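You operate a simulated robot arm through the tools that you are given. There is no shell and no other tool. Be economical: measure what you need, move in short steps, check, and stop when the job is done.

Carry out the task below with a simulated robot arm. There is one attempt and no reset: what you move stays moved.

Task
Take the blue chuck jaw and leave it on top of the teal bearing block.
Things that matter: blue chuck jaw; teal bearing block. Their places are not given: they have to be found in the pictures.

It is judged by the outcome, as a careful person would: the job done as asked, and still so three seconds after it is handed in. It fails if anything else is knocked over, pushed out of place, dropped, spilled or broken.

Robot
A 7-joint arm with a two-finger parallel gripper, fixed in place. Base frame: the origin is at the foot of the arm, x ahead of it, y to its left, z up; the work surface is at about z = 0.8. Units: m, degrees, N and s.
With the tool pointing down near the work surface it reaches from about 0.3 to 0.7 m from the base axis. Its first joint turns from -66.0 to 66.0 degrees. Payload 1.57 kg.
The tool frame sits at the grasp point between the pads (the TCP): z along the fingers, y along the line on which they close. The tips reach 0.03 m beyond it. The gripper opens to 0.11 m. The fingers are 0.024 m wide and 0.012 m thick; the gripper's body (0.048 by 0.112 m) begins 0.078 m behind the TCP.
Orientation is that of the tool frame in the base frame, as a unit quaternion [x, y, z, w]. With the fingers straight down and closing along the base's y, the tool's x points along the base's -x, its y along +y and its z along -z.

Tools
- The arm moves only by the tool drive_tool. Its arguments are lists of equal length, an entry for each row: "claw": the finger opening in m, from 0 to 0.11; "linear": the shift along the tool's x, y, z in m, a list of three; "dr": the turn, a rotation vector about the tool's x, y, z in rad, a list of three. In form: {"claw": [claw, ...], "linear": [[dx, dy, dz], ...], "dr": [[ax, ay, az], ...]}. A call has 1 to 10 rows; each row is the pose to reach, as a shift and turn from the pose commanded when the call began, along the tool's axes at that moment. Each row takes 0.2 s and may step no farther than 0.05 m and 8.6 degrees from the row before; otherwise, or with a gripper value out of range, the whole call is refused. Where a pose cannot be reached the arm comes as near as it can. A force on the tool above 40 N (or 10 N above the force at the start of the call, whichever is more), or a blocked arm, ends the call early, and 0.2 s more pass. Each finger travels about 0.108 m/s and halts on what it meets, pressing with about 21 N; the grip force reading is that of the motor and also rises with nothing between the fingers. The clock runs only during rows and for 0.2 s after the last one: add rows that repeat a pose to give the fingers time. The reply holds the time, the measured pose of the TCP, the force on the tool along the base axes, the opening and the grip force, in the units named above and with some noise.
- Cameras (640 x 400 px; columns grow to the right, rows downward): "scene" is fixed at [0.1857, -0.4308, 1.3937]; the picture's right is [0.36, -0.93, 0.00], its down [-0.62, -0.24, -0.74] and it looks along [0.69, 0.27, -0.67] (base axes); focal length 317 px, centre (320, 200). "wrist" rides on the gripper at [-0.036, 0, -0.08] in the tool frame; the picture's right is [0.00, -1.00, 0.00], its down [0.97, 0.00, -0.24] and it looks along [0.24, 0.00, 0.97] (tool axes); focal length 218 px, centre (320, 200).
- get_image(camera): a new picture of that camera. It takes no simulated time.
- probe_pixels(camera, pixels): for up to 12 pixels [column, row] of the newest picture of that camera ("zoom" is the newest enlarged one), the place [x, y, z] in the base frame of the surface seen there, good to about 0.002 m. It takes no simulated time.
- enlarge(camera, box): a new picture of the part [left, top, right, bottom] of that camera's present view, enlarged. It takes no simulated time.
- hand_in(): hands the job in; it is judged then, once.

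Keep the steps short. Do not move on a guess: measure, check each grasp and each placing, and mend mistakes. In all there are 60 turns and 22 pictures (those below and enlarged ones count). Leave the gripper open and the arm clear of the work at the hand-in unless told otherwise, and finish with a single line.

The tools are called as a command line: name --argument value ..., lists and objects as JSON in quotes. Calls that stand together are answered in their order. drive_tool: Moves the arm, as the interface text tells. Its arguments: {"type":"object","properties":{"claw":{"type":"array","items":{"type":"number"}},"linear":{"type":"array","items":{"type":"array","items":{"type":"number"}}},"dr":{"type":"array","items":{"type":"array","items":{"type":"number"}}}},"required":["claw","linear","dr"]} The other tools are called the same way: get_image (camera) takes a picture; probe_pixels (camera, pixels) gives the place of the surface under pixels of a picture; enlarge (camera, box) takes an enlarged picture of a part of a camera's view; hand_in () hands the job in.

At the start:

```text
time_s: 0.0
eef_pos: [0.4062, -0.1809, 1.1112]
orientation: [0.0, 1.0, -0.001, 0.0]
wrist_force: [0.2, -0.3, 0.4]
gripper_width: 0.11
finger_force: 0.1
```

scene: 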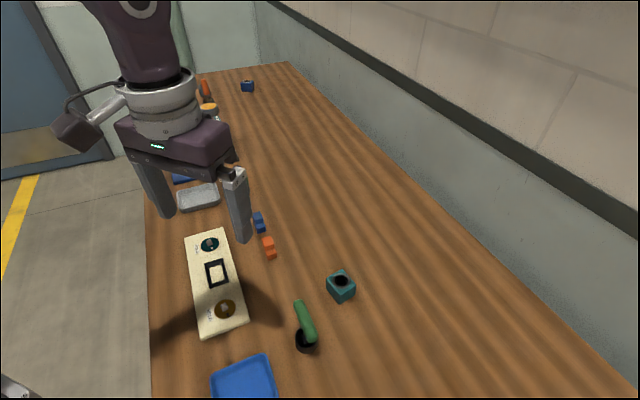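
wrist: 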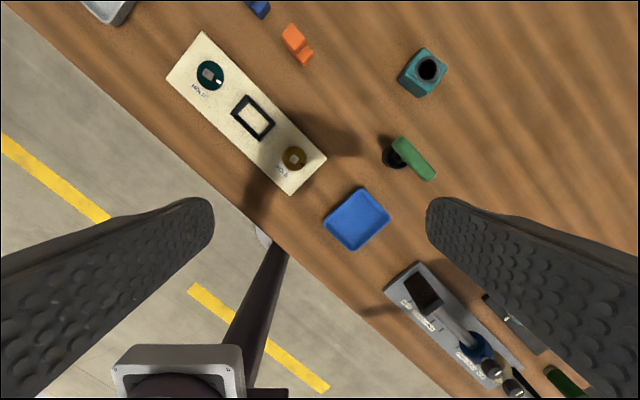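

I see a small blue stepped part near scene (259,222), an orange one beside it at (269,247), and the teal block at (341,286). Next I enlarge that area to identify them.

enlarge --camera "scene" --box '[230, 195, 390, 315]'

enlarge --camera "scene" --box '[160, 60, 290, 200]'

```text
3.33 times, centred on (310, 255) of scene
```

zoom: 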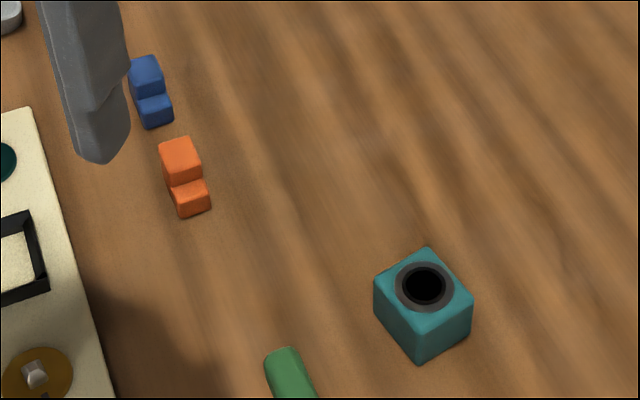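

```text
2.86 times, centred on (225, 130) of scene
```

zoom: 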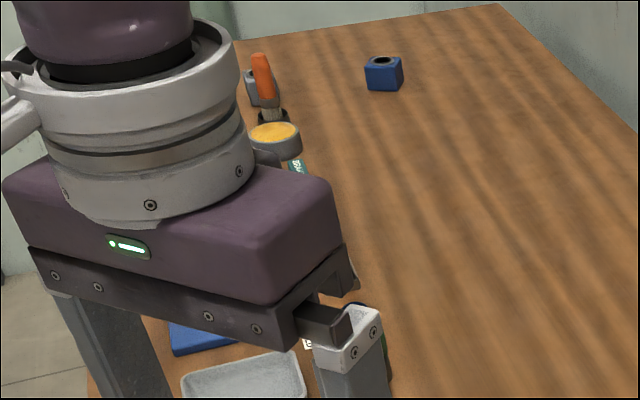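

The blue stepped jaw is at scene about (259,220), and the teal block with a bored top is at about (341,284). I'll probe both, plus the table beside them.

probe_pixels --camera "scene" --pixels '[[258, 216], [260, 226], [256, 213], [262, 215], [263, 225], [268, 240], [341, 271], [328, 281], [354, 285], [340, 291], [341, 280], [275, 225]]'

```text
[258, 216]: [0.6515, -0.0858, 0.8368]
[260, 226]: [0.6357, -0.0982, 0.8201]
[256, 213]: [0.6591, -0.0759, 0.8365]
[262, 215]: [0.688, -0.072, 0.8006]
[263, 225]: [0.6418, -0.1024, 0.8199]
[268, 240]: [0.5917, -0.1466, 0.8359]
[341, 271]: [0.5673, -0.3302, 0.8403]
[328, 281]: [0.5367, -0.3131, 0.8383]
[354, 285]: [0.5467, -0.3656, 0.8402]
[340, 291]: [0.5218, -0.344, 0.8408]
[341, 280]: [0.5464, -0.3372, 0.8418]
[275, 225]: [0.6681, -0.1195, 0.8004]
```

The jaw is about 0.036 m tall with a step at 0.02 m, near (0.645,-0.09). The teal top is at z≈0.840, centred near (0.545,-0.338). I'll move to above the jaw at about z=1.0 to get a wrist view.

drive_tool --claw '[0.11, 0.11, 0.11, 0.11, 0.11, 0.11]' --linear '[[-0.04, 0.018, 0.02], [-0.08, 0.036, 0.04], [-0.12, 0.054, 0.06], [-0.16, 0.072, 0.08], [-0.2, 0.09, 0.1], [-0.23, 0.09, 0.11]]' --dr '[[0, 0, 0], [0, 0, 0], [0, 0, 0], [0, 0, 0], [0, 0, 0], [0, 0, 0]]'

get_image --camera "wrist"

```text
time_s: 1.4
eef_pos: [0.6361, -0.0884, 0.9989]
orientation: [0.0, 1.0, 0.0, 0.001]
wrist_force: [1.0, -0.5, 0.0]
gripper_width: 0.11
finger_force: 0.1
```

```text
17 pictures are left
```

wrist: 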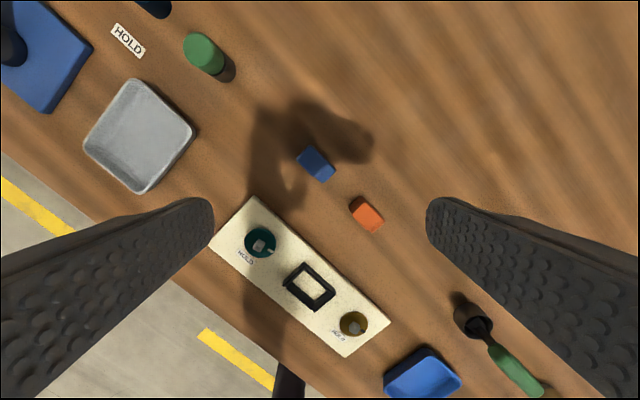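

The jaw is at wrist (315,163), turned with its long axis diagonal. I'll enlarge it to measure its edges.

enlarge --camera "wrist" --box '[280, 135, 360, 185]'

```text
8.00 times, centred on (320, 160) of wrist
```

zoom: 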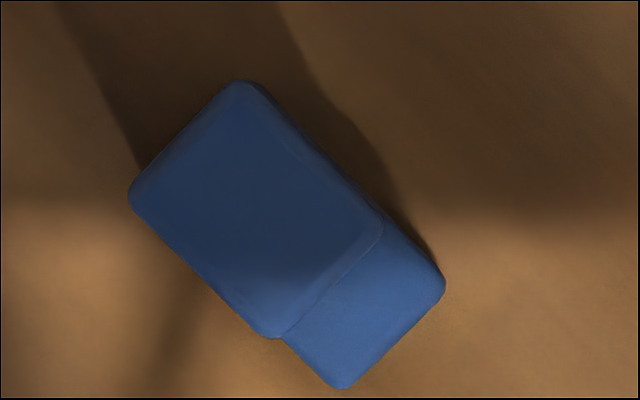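

probe_pixels --camera "zoom" --pixels '[[240, 90], [140, 195], [270, 325], [375, 225], [258, 208], [435, 285], [345, 378], [365, 305]]'

```text
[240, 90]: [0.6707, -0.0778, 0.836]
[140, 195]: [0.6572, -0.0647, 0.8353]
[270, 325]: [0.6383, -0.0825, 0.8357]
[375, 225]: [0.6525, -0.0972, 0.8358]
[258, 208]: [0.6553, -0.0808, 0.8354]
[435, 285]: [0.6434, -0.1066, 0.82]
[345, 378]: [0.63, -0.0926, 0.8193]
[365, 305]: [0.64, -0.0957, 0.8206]
```

The jaw's width direction is at about 44.5° (base (-0.70,0.71)), it is 0.021 m wide, and I want to grip at (0.653,-0.083). Next I turn the tool to match, centre it and narrow the opening so the fingers clear the panel. I'll also probe the panel edge.

probe_pixels --camera "wrist" --pixels '[[256, 200], [290, 228], [260, 240], [357, 207]]'

drive_tool --claw '[0.1, 0.09, 0.08, 0.07, 0.06, 0.055, 0.055]' --linear '[[-0.003, 0.001, 0.0], [-0.006, 0.002, 0.01], [-0.009, 0.003, 0.02], [-0.012, 0.004, 0.03], [-0.015, 0.005, 0.04], [-0.017, 0.0054, 0.05], [-0.017, 0.0054, 0.05]]' --dr '[[0, 0, -0.13], [0, 0, -0.26], [0, 0, -0.39], [0, 0, -0.52], [0, 0, -0.65], [0, 0, -0.777], [0, 0, -0.777]]'

get_image --camera "wrist"

```text
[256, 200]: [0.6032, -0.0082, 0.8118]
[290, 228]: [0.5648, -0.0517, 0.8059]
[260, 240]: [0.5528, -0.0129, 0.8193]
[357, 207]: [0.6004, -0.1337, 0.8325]
```

```text
time_s: 3.0
eef_pos: [0.6535, -0.0864, 0.95]
orientation: [-0.38, 0.925, -0.001, 0.0]
wrist_force: [0.3, 0.5, 0.2]
gripper_width: 0.0549
finger_force: 0.0
```

```text
15 pictures are left
```

wrist: 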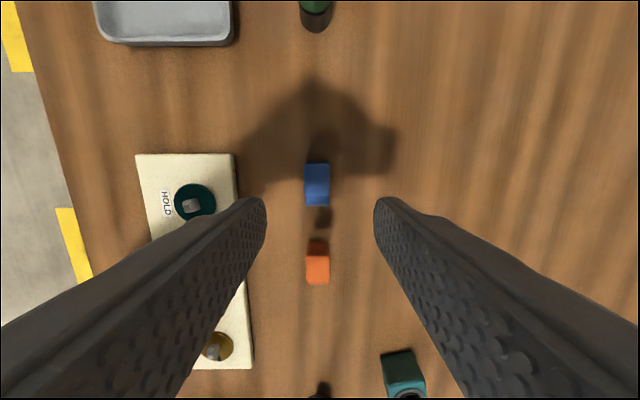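

The jaw sits centred at wrist (317,183), square to the fingers, and the panel edge is well outside them. I'll correct 3 mm sideways and go down to z≈0.835.

drive_tool --claw '[0.055, 0.055, 0.055, 0.055, 0.055]' --linear '[[-0.002, 0.003, 0.02], [-0.002, 0.003, 0.05], [-0.002, 0.003, 0.08], [-0.002, 0.003, 0.1], [-0.002, 0.003, 0.115]]' --dr '[[0, 0, 0], [0, 0, 0], [0, 0, 0], [0, 0, 0], [0, 0, 0]]'

get_image --camera "wrist"

```text
time_s: 4.2
eef_pos: [0.6554, -0.0824, 0.8353]
orientation: [-0.379, 0.925, -0.001, 0.0]
wrist_force: [0.1, 0.2, -0.4]
gripper_width: 0.0548
finger_force: 0.1
```

```text
14 pictures are left
```

wrist: 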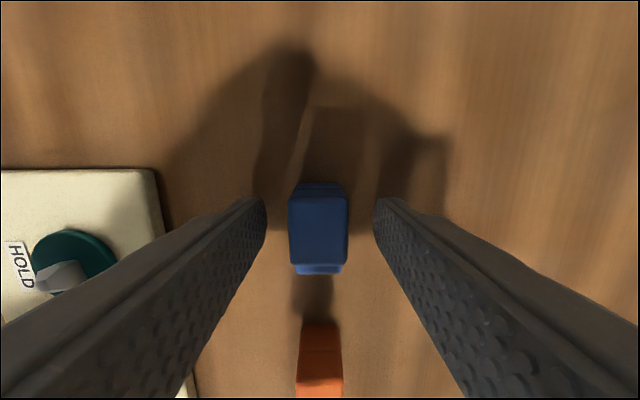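

The jaw is centred between the pads (column 319, and the grasp point projects to about row 240). I'll close now.

drive_tool --claw '[0.04, 0.025, 0.012, 0.012, 0.012]' --linear '[[0, 0, 0], [0, 0, 0], [0, 0, 0], [0, 0, 0], [0, 0, 0]]' --dr '[[0, 0, 0], [0, 0, 0], [0, 0, 0], [0, 0, 0], [0, 0, 0]]'

```text
time_s: 5.4
eef_pos: [0.6544, -0.0806, 0.8349]
orientation: [-0.379, 0.925, 0.0, 0.0]
wrist_force: [0.3, -0.1, 0.1]
gripper_width: 0.0236
finger_force: 21.5
```

The fingers stopped at 0.0236 m with 21.5 N, so the jaw is held. I'll lift 0.1 m and check.

drive_tool --claw '[0.012, 0.012, 0.012, 0.012]' --linear '[[0, 0, -0.02], [0, 0, -0.05], [0, 0, -0.08], [0, 0, -0.1]]' --dr '[[0, 0, 0], [0, 0, 0], [0, 0, 0], [0, 0, 0]]'

get_image --camera "wrist"

enlarge --camera "scene" --box '[290, 240, 390, 320]'

```text
time_s: 6.4
eef_pos: [0.6518, -0.0802, 0.9351]
orientation: [-0.379, 0.925, -0.001, 0.0]
wrist_force: [-0.7, -0.5, -1.5]
gripper_width: 0.0239
finger_force: 20.9
```

```text
13 pictures are left
```

wrist: 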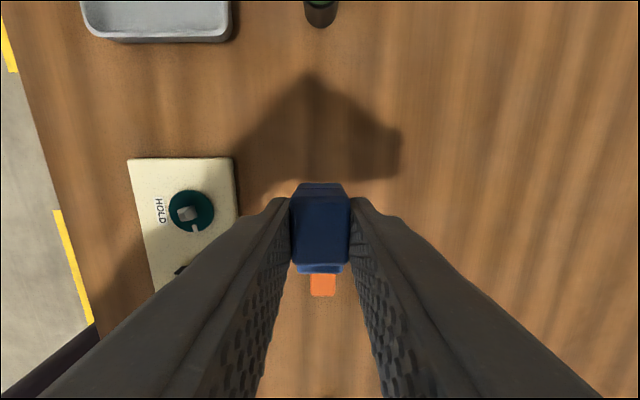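

```text
5.00 times, centred on (340, 280) of scene
```

zoom: 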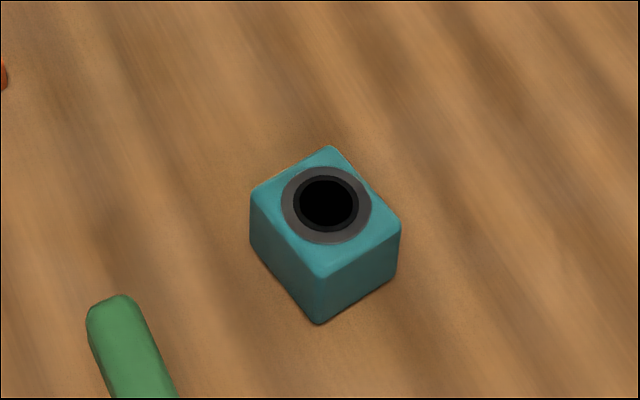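

The jaw is held level. Now I'll measure the teal block's top: corners, ring and hole.

probe_pixels --camera "zoom" --pixels '[[329, 150], [258, 188], [395, 230], [320, 272], [288, 200], [366, 215], [326, 200], [326, 239], [326, 171], [378, 235], [300, 245], [120, 310]]'

probe_pixels --camera "wrist" --pixels '[[320, 200], [320, 235], [320, 260], [320, 187], [320, 268], [298, 235], [344, 235]]'

```text
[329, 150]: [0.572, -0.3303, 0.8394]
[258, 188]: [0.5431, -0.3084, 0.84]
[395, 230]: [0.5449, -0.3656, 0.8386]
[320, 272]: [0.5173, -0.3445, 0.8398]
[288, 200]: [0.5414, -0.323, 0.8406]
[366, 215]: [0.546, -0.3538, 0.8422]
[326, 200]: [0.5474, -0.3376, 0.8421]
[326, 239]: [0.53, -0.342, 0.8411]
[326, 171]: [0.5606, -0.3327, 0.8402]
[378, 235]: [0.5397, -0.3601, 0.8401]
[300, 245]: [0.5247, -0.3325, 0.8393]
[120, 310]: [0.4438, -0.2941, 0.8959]
```

```text
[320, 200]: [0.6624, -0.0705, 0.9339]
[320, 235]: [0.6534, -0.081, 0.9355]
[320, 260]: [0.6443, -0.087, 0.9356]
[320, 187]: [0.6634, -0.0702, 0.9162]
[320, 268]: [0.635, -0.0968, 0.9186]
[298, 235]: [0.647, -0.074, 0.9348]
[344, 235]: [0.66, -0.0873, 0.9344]
```

The teal top is flat at z≈0.840–0.842, about 0.036 × 0.045 m, centred at (0.544,-0.337), with its long side at about 52.7°. The jaw's long axis is at 44.6°, with its footprint centre about 5 mm from the TCP along tool x. I'll carry it over at z≈0.96 and turn 8° to line it up.

drive_tool --claw '[0.012, 0.012, 0.012, 0.012, 0.012, 0.012, 0.012, 0.012]' --linear '[[0.0, 0.0, -0.025], [0.042, -0.0178, -0.025], [0.084, -0.0356, -0.025], [0.126, -0.0533, -0.025], [0.168, -0.0711, -0.025], [0.21, -0.0889, -0.025], [0.252, -0.1067, -0.025], [0.252, -0.1067, -0.025]]' --dr '[[0, 0, 0], [0, 0, -0.03], [0, 0, -0.06], [0, 0, -0.09], [0, 0, -0.12], [0, 0, -0.14], [0, 0, -0.14], [0, 0, -0.14]]'

get_image --camera "wrist"

get_image --camera "scene"

```text
time_s: 8.2
eef_pos: [0.5445, -0.3353, 0.9594]
orientation: [-0.443, 0.896, -0.001, 0.0]
wrist_force: [0.6, -0.4, -2.0]
gripper_width: 0.0237
finger_force: 20.8
```

```text
11 pictures are left
```

wrist: 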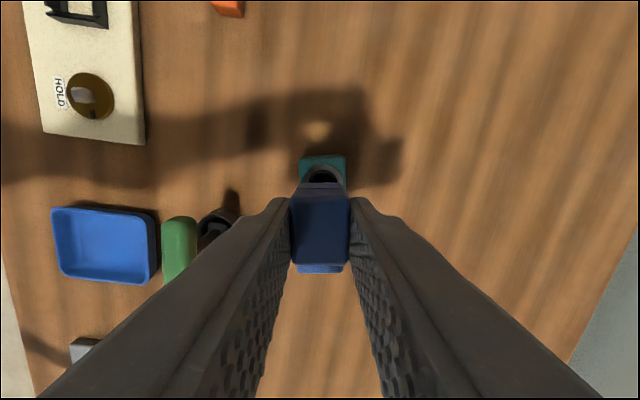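

```text
10 pictures are left
```

scene: 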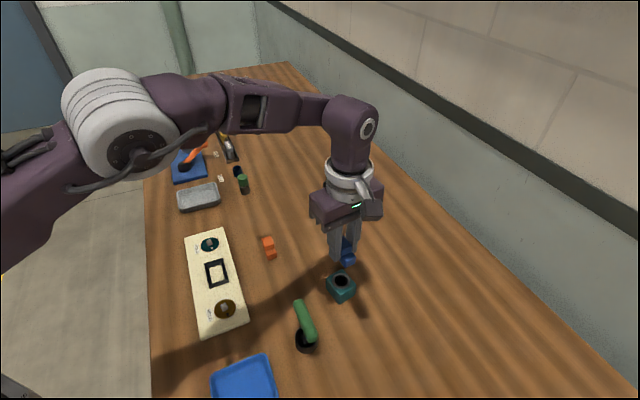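

The block sits below, at wrist (322,165), and looks parallel to the jaw. I'll probe block and jaw in the same picture.

probe_pixels --camera "wrist" --pixels '[[303, 157], [343, 157], [301, 175], [345, 175], [323, 158], [320, 192], [320, 264], [320, 186], [320, 270], [294, 230], [347, 230], [320, 230]]'

enlarge --camera "wrist" --box '[272, 140, 368, 200]'

```text
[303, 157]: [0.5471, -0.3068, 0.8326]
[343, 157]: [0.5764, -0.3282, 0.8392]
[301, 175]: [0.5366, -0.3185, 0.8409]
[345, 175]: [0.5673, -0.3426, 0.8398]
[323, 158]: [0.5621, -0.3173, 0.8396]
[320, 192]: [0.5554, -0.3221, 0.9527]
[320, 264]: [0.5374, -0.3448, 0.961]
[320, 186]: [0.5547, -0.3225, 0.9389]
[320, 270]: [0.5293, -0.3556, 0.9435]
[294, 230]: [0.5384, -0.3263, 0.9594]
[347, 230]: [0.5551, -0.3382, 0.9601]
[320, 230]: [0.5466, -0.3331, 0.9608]
```

```text
6.67 times, centred on (320, 170) of wrist
```

zoom: 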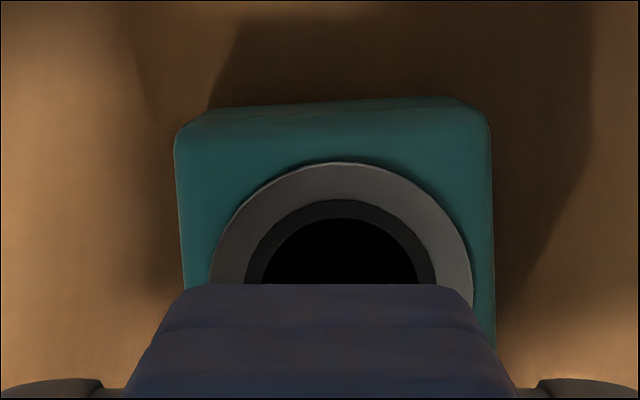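

Relative to the block, the jaw needs to move about -3.5 mm along tool x and -2 mm along tool y. I'll correct that at height while descending to just above contact (z≈0.882).

drive_tool --claw '[0.012, 0.012, 0.012, 0.012, 0.012]' --linear '[[-0.0035, -0.002, 0.01], [-0.0035, -0.002, 0.035], [-0.0035, -0.002, 0.06], [-0.0035, -0.002, 0.077], [-0.0035, -0.002, 0.077]]' --dr '[[0, 0, 0], [0, 0, 0], [0, 0, 0], [0, 0, 0], [0, 0, 0]]'

enlarge --camera "scene" --box '[290, 240, 390, 320]'

```text
time_s: 9.4
eef_pos: [0.5493, -0.3334, 0.8826]
orientation: [-0.442, 0.897, 0.0, 0.0]
wrist_force: [-0.5, 0.2, -2.6]
gripper_width: 0.0238
finger_force: 21.6
```

```text
5.00 times, centred on (340, 280) of scene
```

zoom: 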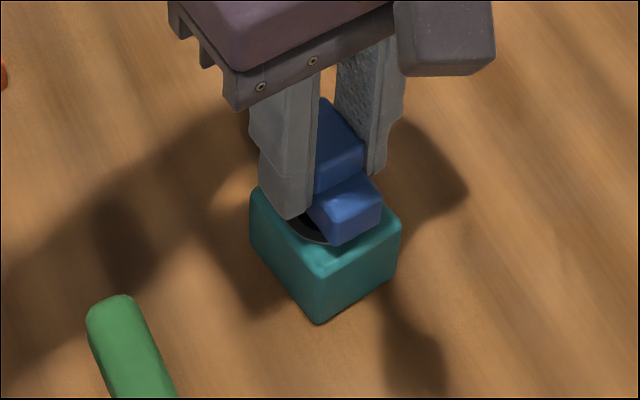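

The jaw hovers a few mm over the top and lies within its edges. I'll lower in 1.5 mm steps and watch the force.

drive_tool --claw '[0.012, 0.012, 0.012, 0.012]' --linear '[[0, 0, 0.0015], [0, 0, 0.003], [0, 0, 0.0045], [0, 0, 0.0045]]' --dr '[[0, 0, 0], [0, 0, 0], [0, 0, 0], [0, 0, 0]]'

```text
time_s: 10.4
eef_pos: [0.551, -0.3333, 0.8793]
orientation: [-0.442, 0.897, 0.0, -0.001]
wrist_force: [-0.3, 0.2, -1.9]
gripper_width: 0.0239
finger_force: 21.5
```

No contact yet (force unchanged). I'll lower 1 mm at a time.

drive_tool --claw '[0.012, 0.012, 0.012]' --linear '[[0, 0, 0.001], [0, 0, 0.002], [0, 0, 0.002]]' --dr '[[0, 0, 0], [0, 0, 0], [0, 0, 0]]'

enlarge --camera "scene" --box '[310, 250, 370, 300]'

```text
time_s: 11.2
eef_pos: [0.5504, -0.3335, 0.8773]
orientation: [-0.442, 0.897, -0.001, 0.001]
wrist_force: [0.3, 0.1, -1.6]
gripper_width: 0.024
finger_force: 20.7
```

```text
8.00 times, centred on (340, 275) of scene
```

zoom: 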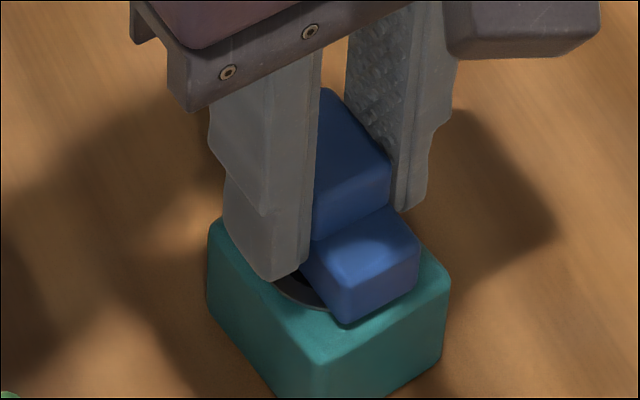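

It is about to touch. I'll check the overlap by probing the jaw's near end and the block's edges.

probe_pixels --camera "zoom" --pixels '[[318, 355], [446, 288], [385, 322], [348, 290], [415, 252], [382, 272], [345, 318], [412, 285], [350, 335], [430, 280]]'

```text
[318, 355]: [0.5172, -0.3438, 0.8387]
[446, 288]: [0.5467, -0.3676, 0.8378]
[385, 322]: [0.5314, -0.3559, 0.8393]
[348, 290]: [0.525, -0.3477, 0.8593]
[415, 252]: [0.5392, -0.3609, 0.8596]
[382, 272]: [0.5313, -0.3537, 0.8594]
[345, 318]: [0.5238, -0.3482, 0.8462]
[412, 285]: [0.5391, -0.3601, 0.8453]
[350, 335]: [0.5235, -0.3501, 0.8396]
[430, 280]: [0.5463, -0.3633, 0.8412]
```

The jaw's end is about 2 mm inside the block's near edge, and the step top at 0.859 puts its underside at roughly 0.840, so it is at or just above contact. I'll lower 1 mm more.

drive_tool --claw '[0.012, 0.012]' --linear '[[0, 0, 0.001], [0, 0, 0.001]]' --dr '[[0, 0, 0], [0, 0, 0]]'

```text
time_s: 11.8
eef_pos: [0.5506, -0.3327, 0.8759]
orientation: [-0.442, 0.897, 0.0, 0.0]
wrist_force: [-0.3, -0.6, -2.2]
gripper_width: 0.0239
finger_force: 20.8
```

Still no contact force, so I'll lower another 1 mm in half steps.

drive_tool --claw '[0.012, 0.012, 0.012]' --linear '[[0, 0, 0.0005], [0, 0, 0.001], [0, 0, 0.001]]' --dr '[[0, 0, 0], [0, 0, 0], [0, 0, 0]]'

```text
time_s: 12.6
eef_pos: [0.5504, -0.3339, 0.8755]
orientation: [-0.443, 0.897, 0.0, 0.0]
wrist_force: [-1.1, 0.6, 3.6]
gripper_width: 0.0235
finger_force: 21.2
```

The vertical force rose from -2 to +3.6 N, so the jaw is resting on the block. I'll open slowly to 0.055 m.

drive_tool --claw '[0.028, 0.034, 0.042, 0.05, 0.055, 0.055]' --linear '[[0, 0, 0], [0, 0, 0], [0, 0, 0], [0, 0, 0], [0, 0, 0], [0, 0, 0]]' --dr '[[0, 0, 0], [0, 0, 0], [0, 0, 0], [0, 0, 0], [0, 0, 0], [0, 0, 0]]'

get_image --camera "wrist"

```text
time_s: 14.0
eef_pos: [0.5514, -0.3342, 0.8756]
orientation: [-0.443, 0.897, 0.0, -0.001]
wrist_force: [0.1, -0.1, 0.7]
gripper_width: 0.055
finger_force: 0.1
```

```text
6 pictures are left
```

wrist: 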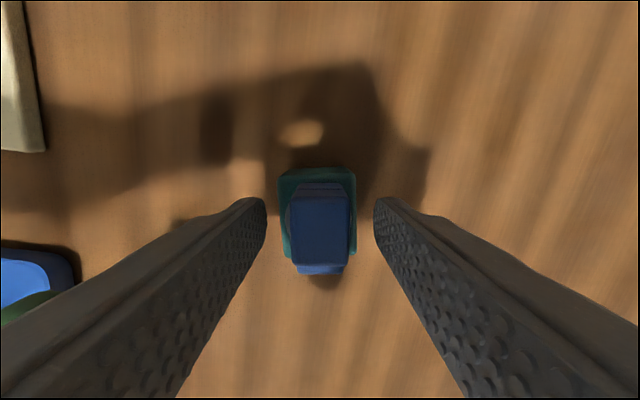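

The jaw is free and standing on the block, with both pads clear. I'll rise straight up 0.2 m.

drive_tool --claw '[0.055, 0.055, 0.055, 0.055, 0.055, 0.055, 0.055]' --linear '[[0, 0, -0.01], [0, 0, -0.03], [0, 0, -0.06], [0, 0, -0.1], [0, 0, -0.14], [0, 0, -0.18], [0, 0, -0.2]]' --dr '[[0, 0, 0], [0, 0, 0], [0, 0, 0], [0, 0, 0], [0, 0, 0], [0, 0, 0], [0, 0, 0]]'

get_image --camera "scene"

enlarge --camera "scene" --box '[300, 245, 380, 310]'

```text
time_s: 15.6
eef_pos: [0.5516, -0.3328, 1.0754]
orientation: [-0.442, 0.897, 0.001, -0.001]
wrist_force: [-0.4, -0.6, 0.3]
gripper_width: 0.0549
finger_force: 0.0
```

```text
5 pictures are left
```

scene: 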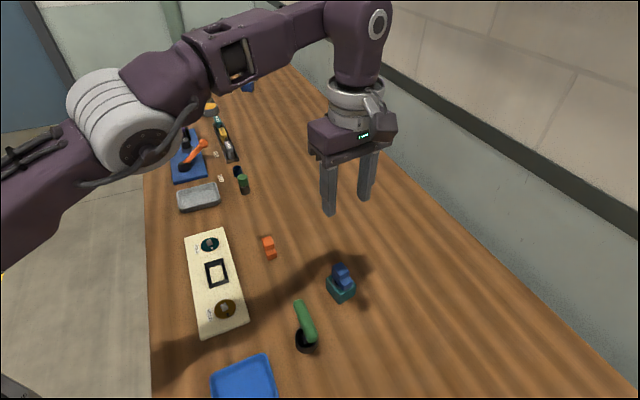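

```text
6.15 times, centred on (340, 278) of scene
```

zoom: 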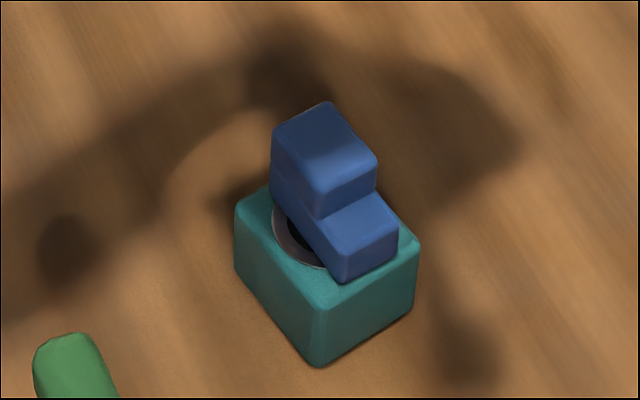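

The jaw stands level on the teal block, fully supported, and the orange part, lever and panel are where they were. I'll open the gripper fully at height and re-read.

drive_tool --claw '[0.08, 0.11, 0.11, 0.11]' --linear '[[0, 0, 0], [0, 0, 0], [0, 0, 0], [0, 0, 0]]' --dr '[[0, 0, 0], [0, 0, 0], [0, 0, 0], [0, 0, 0]]'

probe_pixels --camera "zoom" --pixels '[[325, 150], [290, 125], [365, 160], [330, 200], [365, 225]]'

```text
time_s: 16.6
eef_pos: [0.5518, -0.333, 1.0737]
orientation: [-0.443, 0.897, 0.0, 0.0]
wrist_force: [-0.1, 0.4, 0.5]
gripper_width: 0.1104
finger_force: 0.2
```

```text
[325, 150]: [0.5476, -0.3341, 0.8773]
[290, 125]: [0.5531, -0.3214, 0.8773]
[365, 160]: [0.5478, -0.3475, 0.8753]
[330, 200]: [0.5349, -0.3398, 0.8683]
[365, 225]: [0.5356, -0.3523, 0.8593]
```

The jaw's top is level at z≈0.877 and its step is at 0.859, so it is seated on the block. The gripper is open and the arm is clear, so I'm handing in.

hand_in

```text
The job is handed in.
```

The blue chuck jaw is resting level on top of the teal bearing block, the gripper is open and clear of the work, and nothing else was seen to move.
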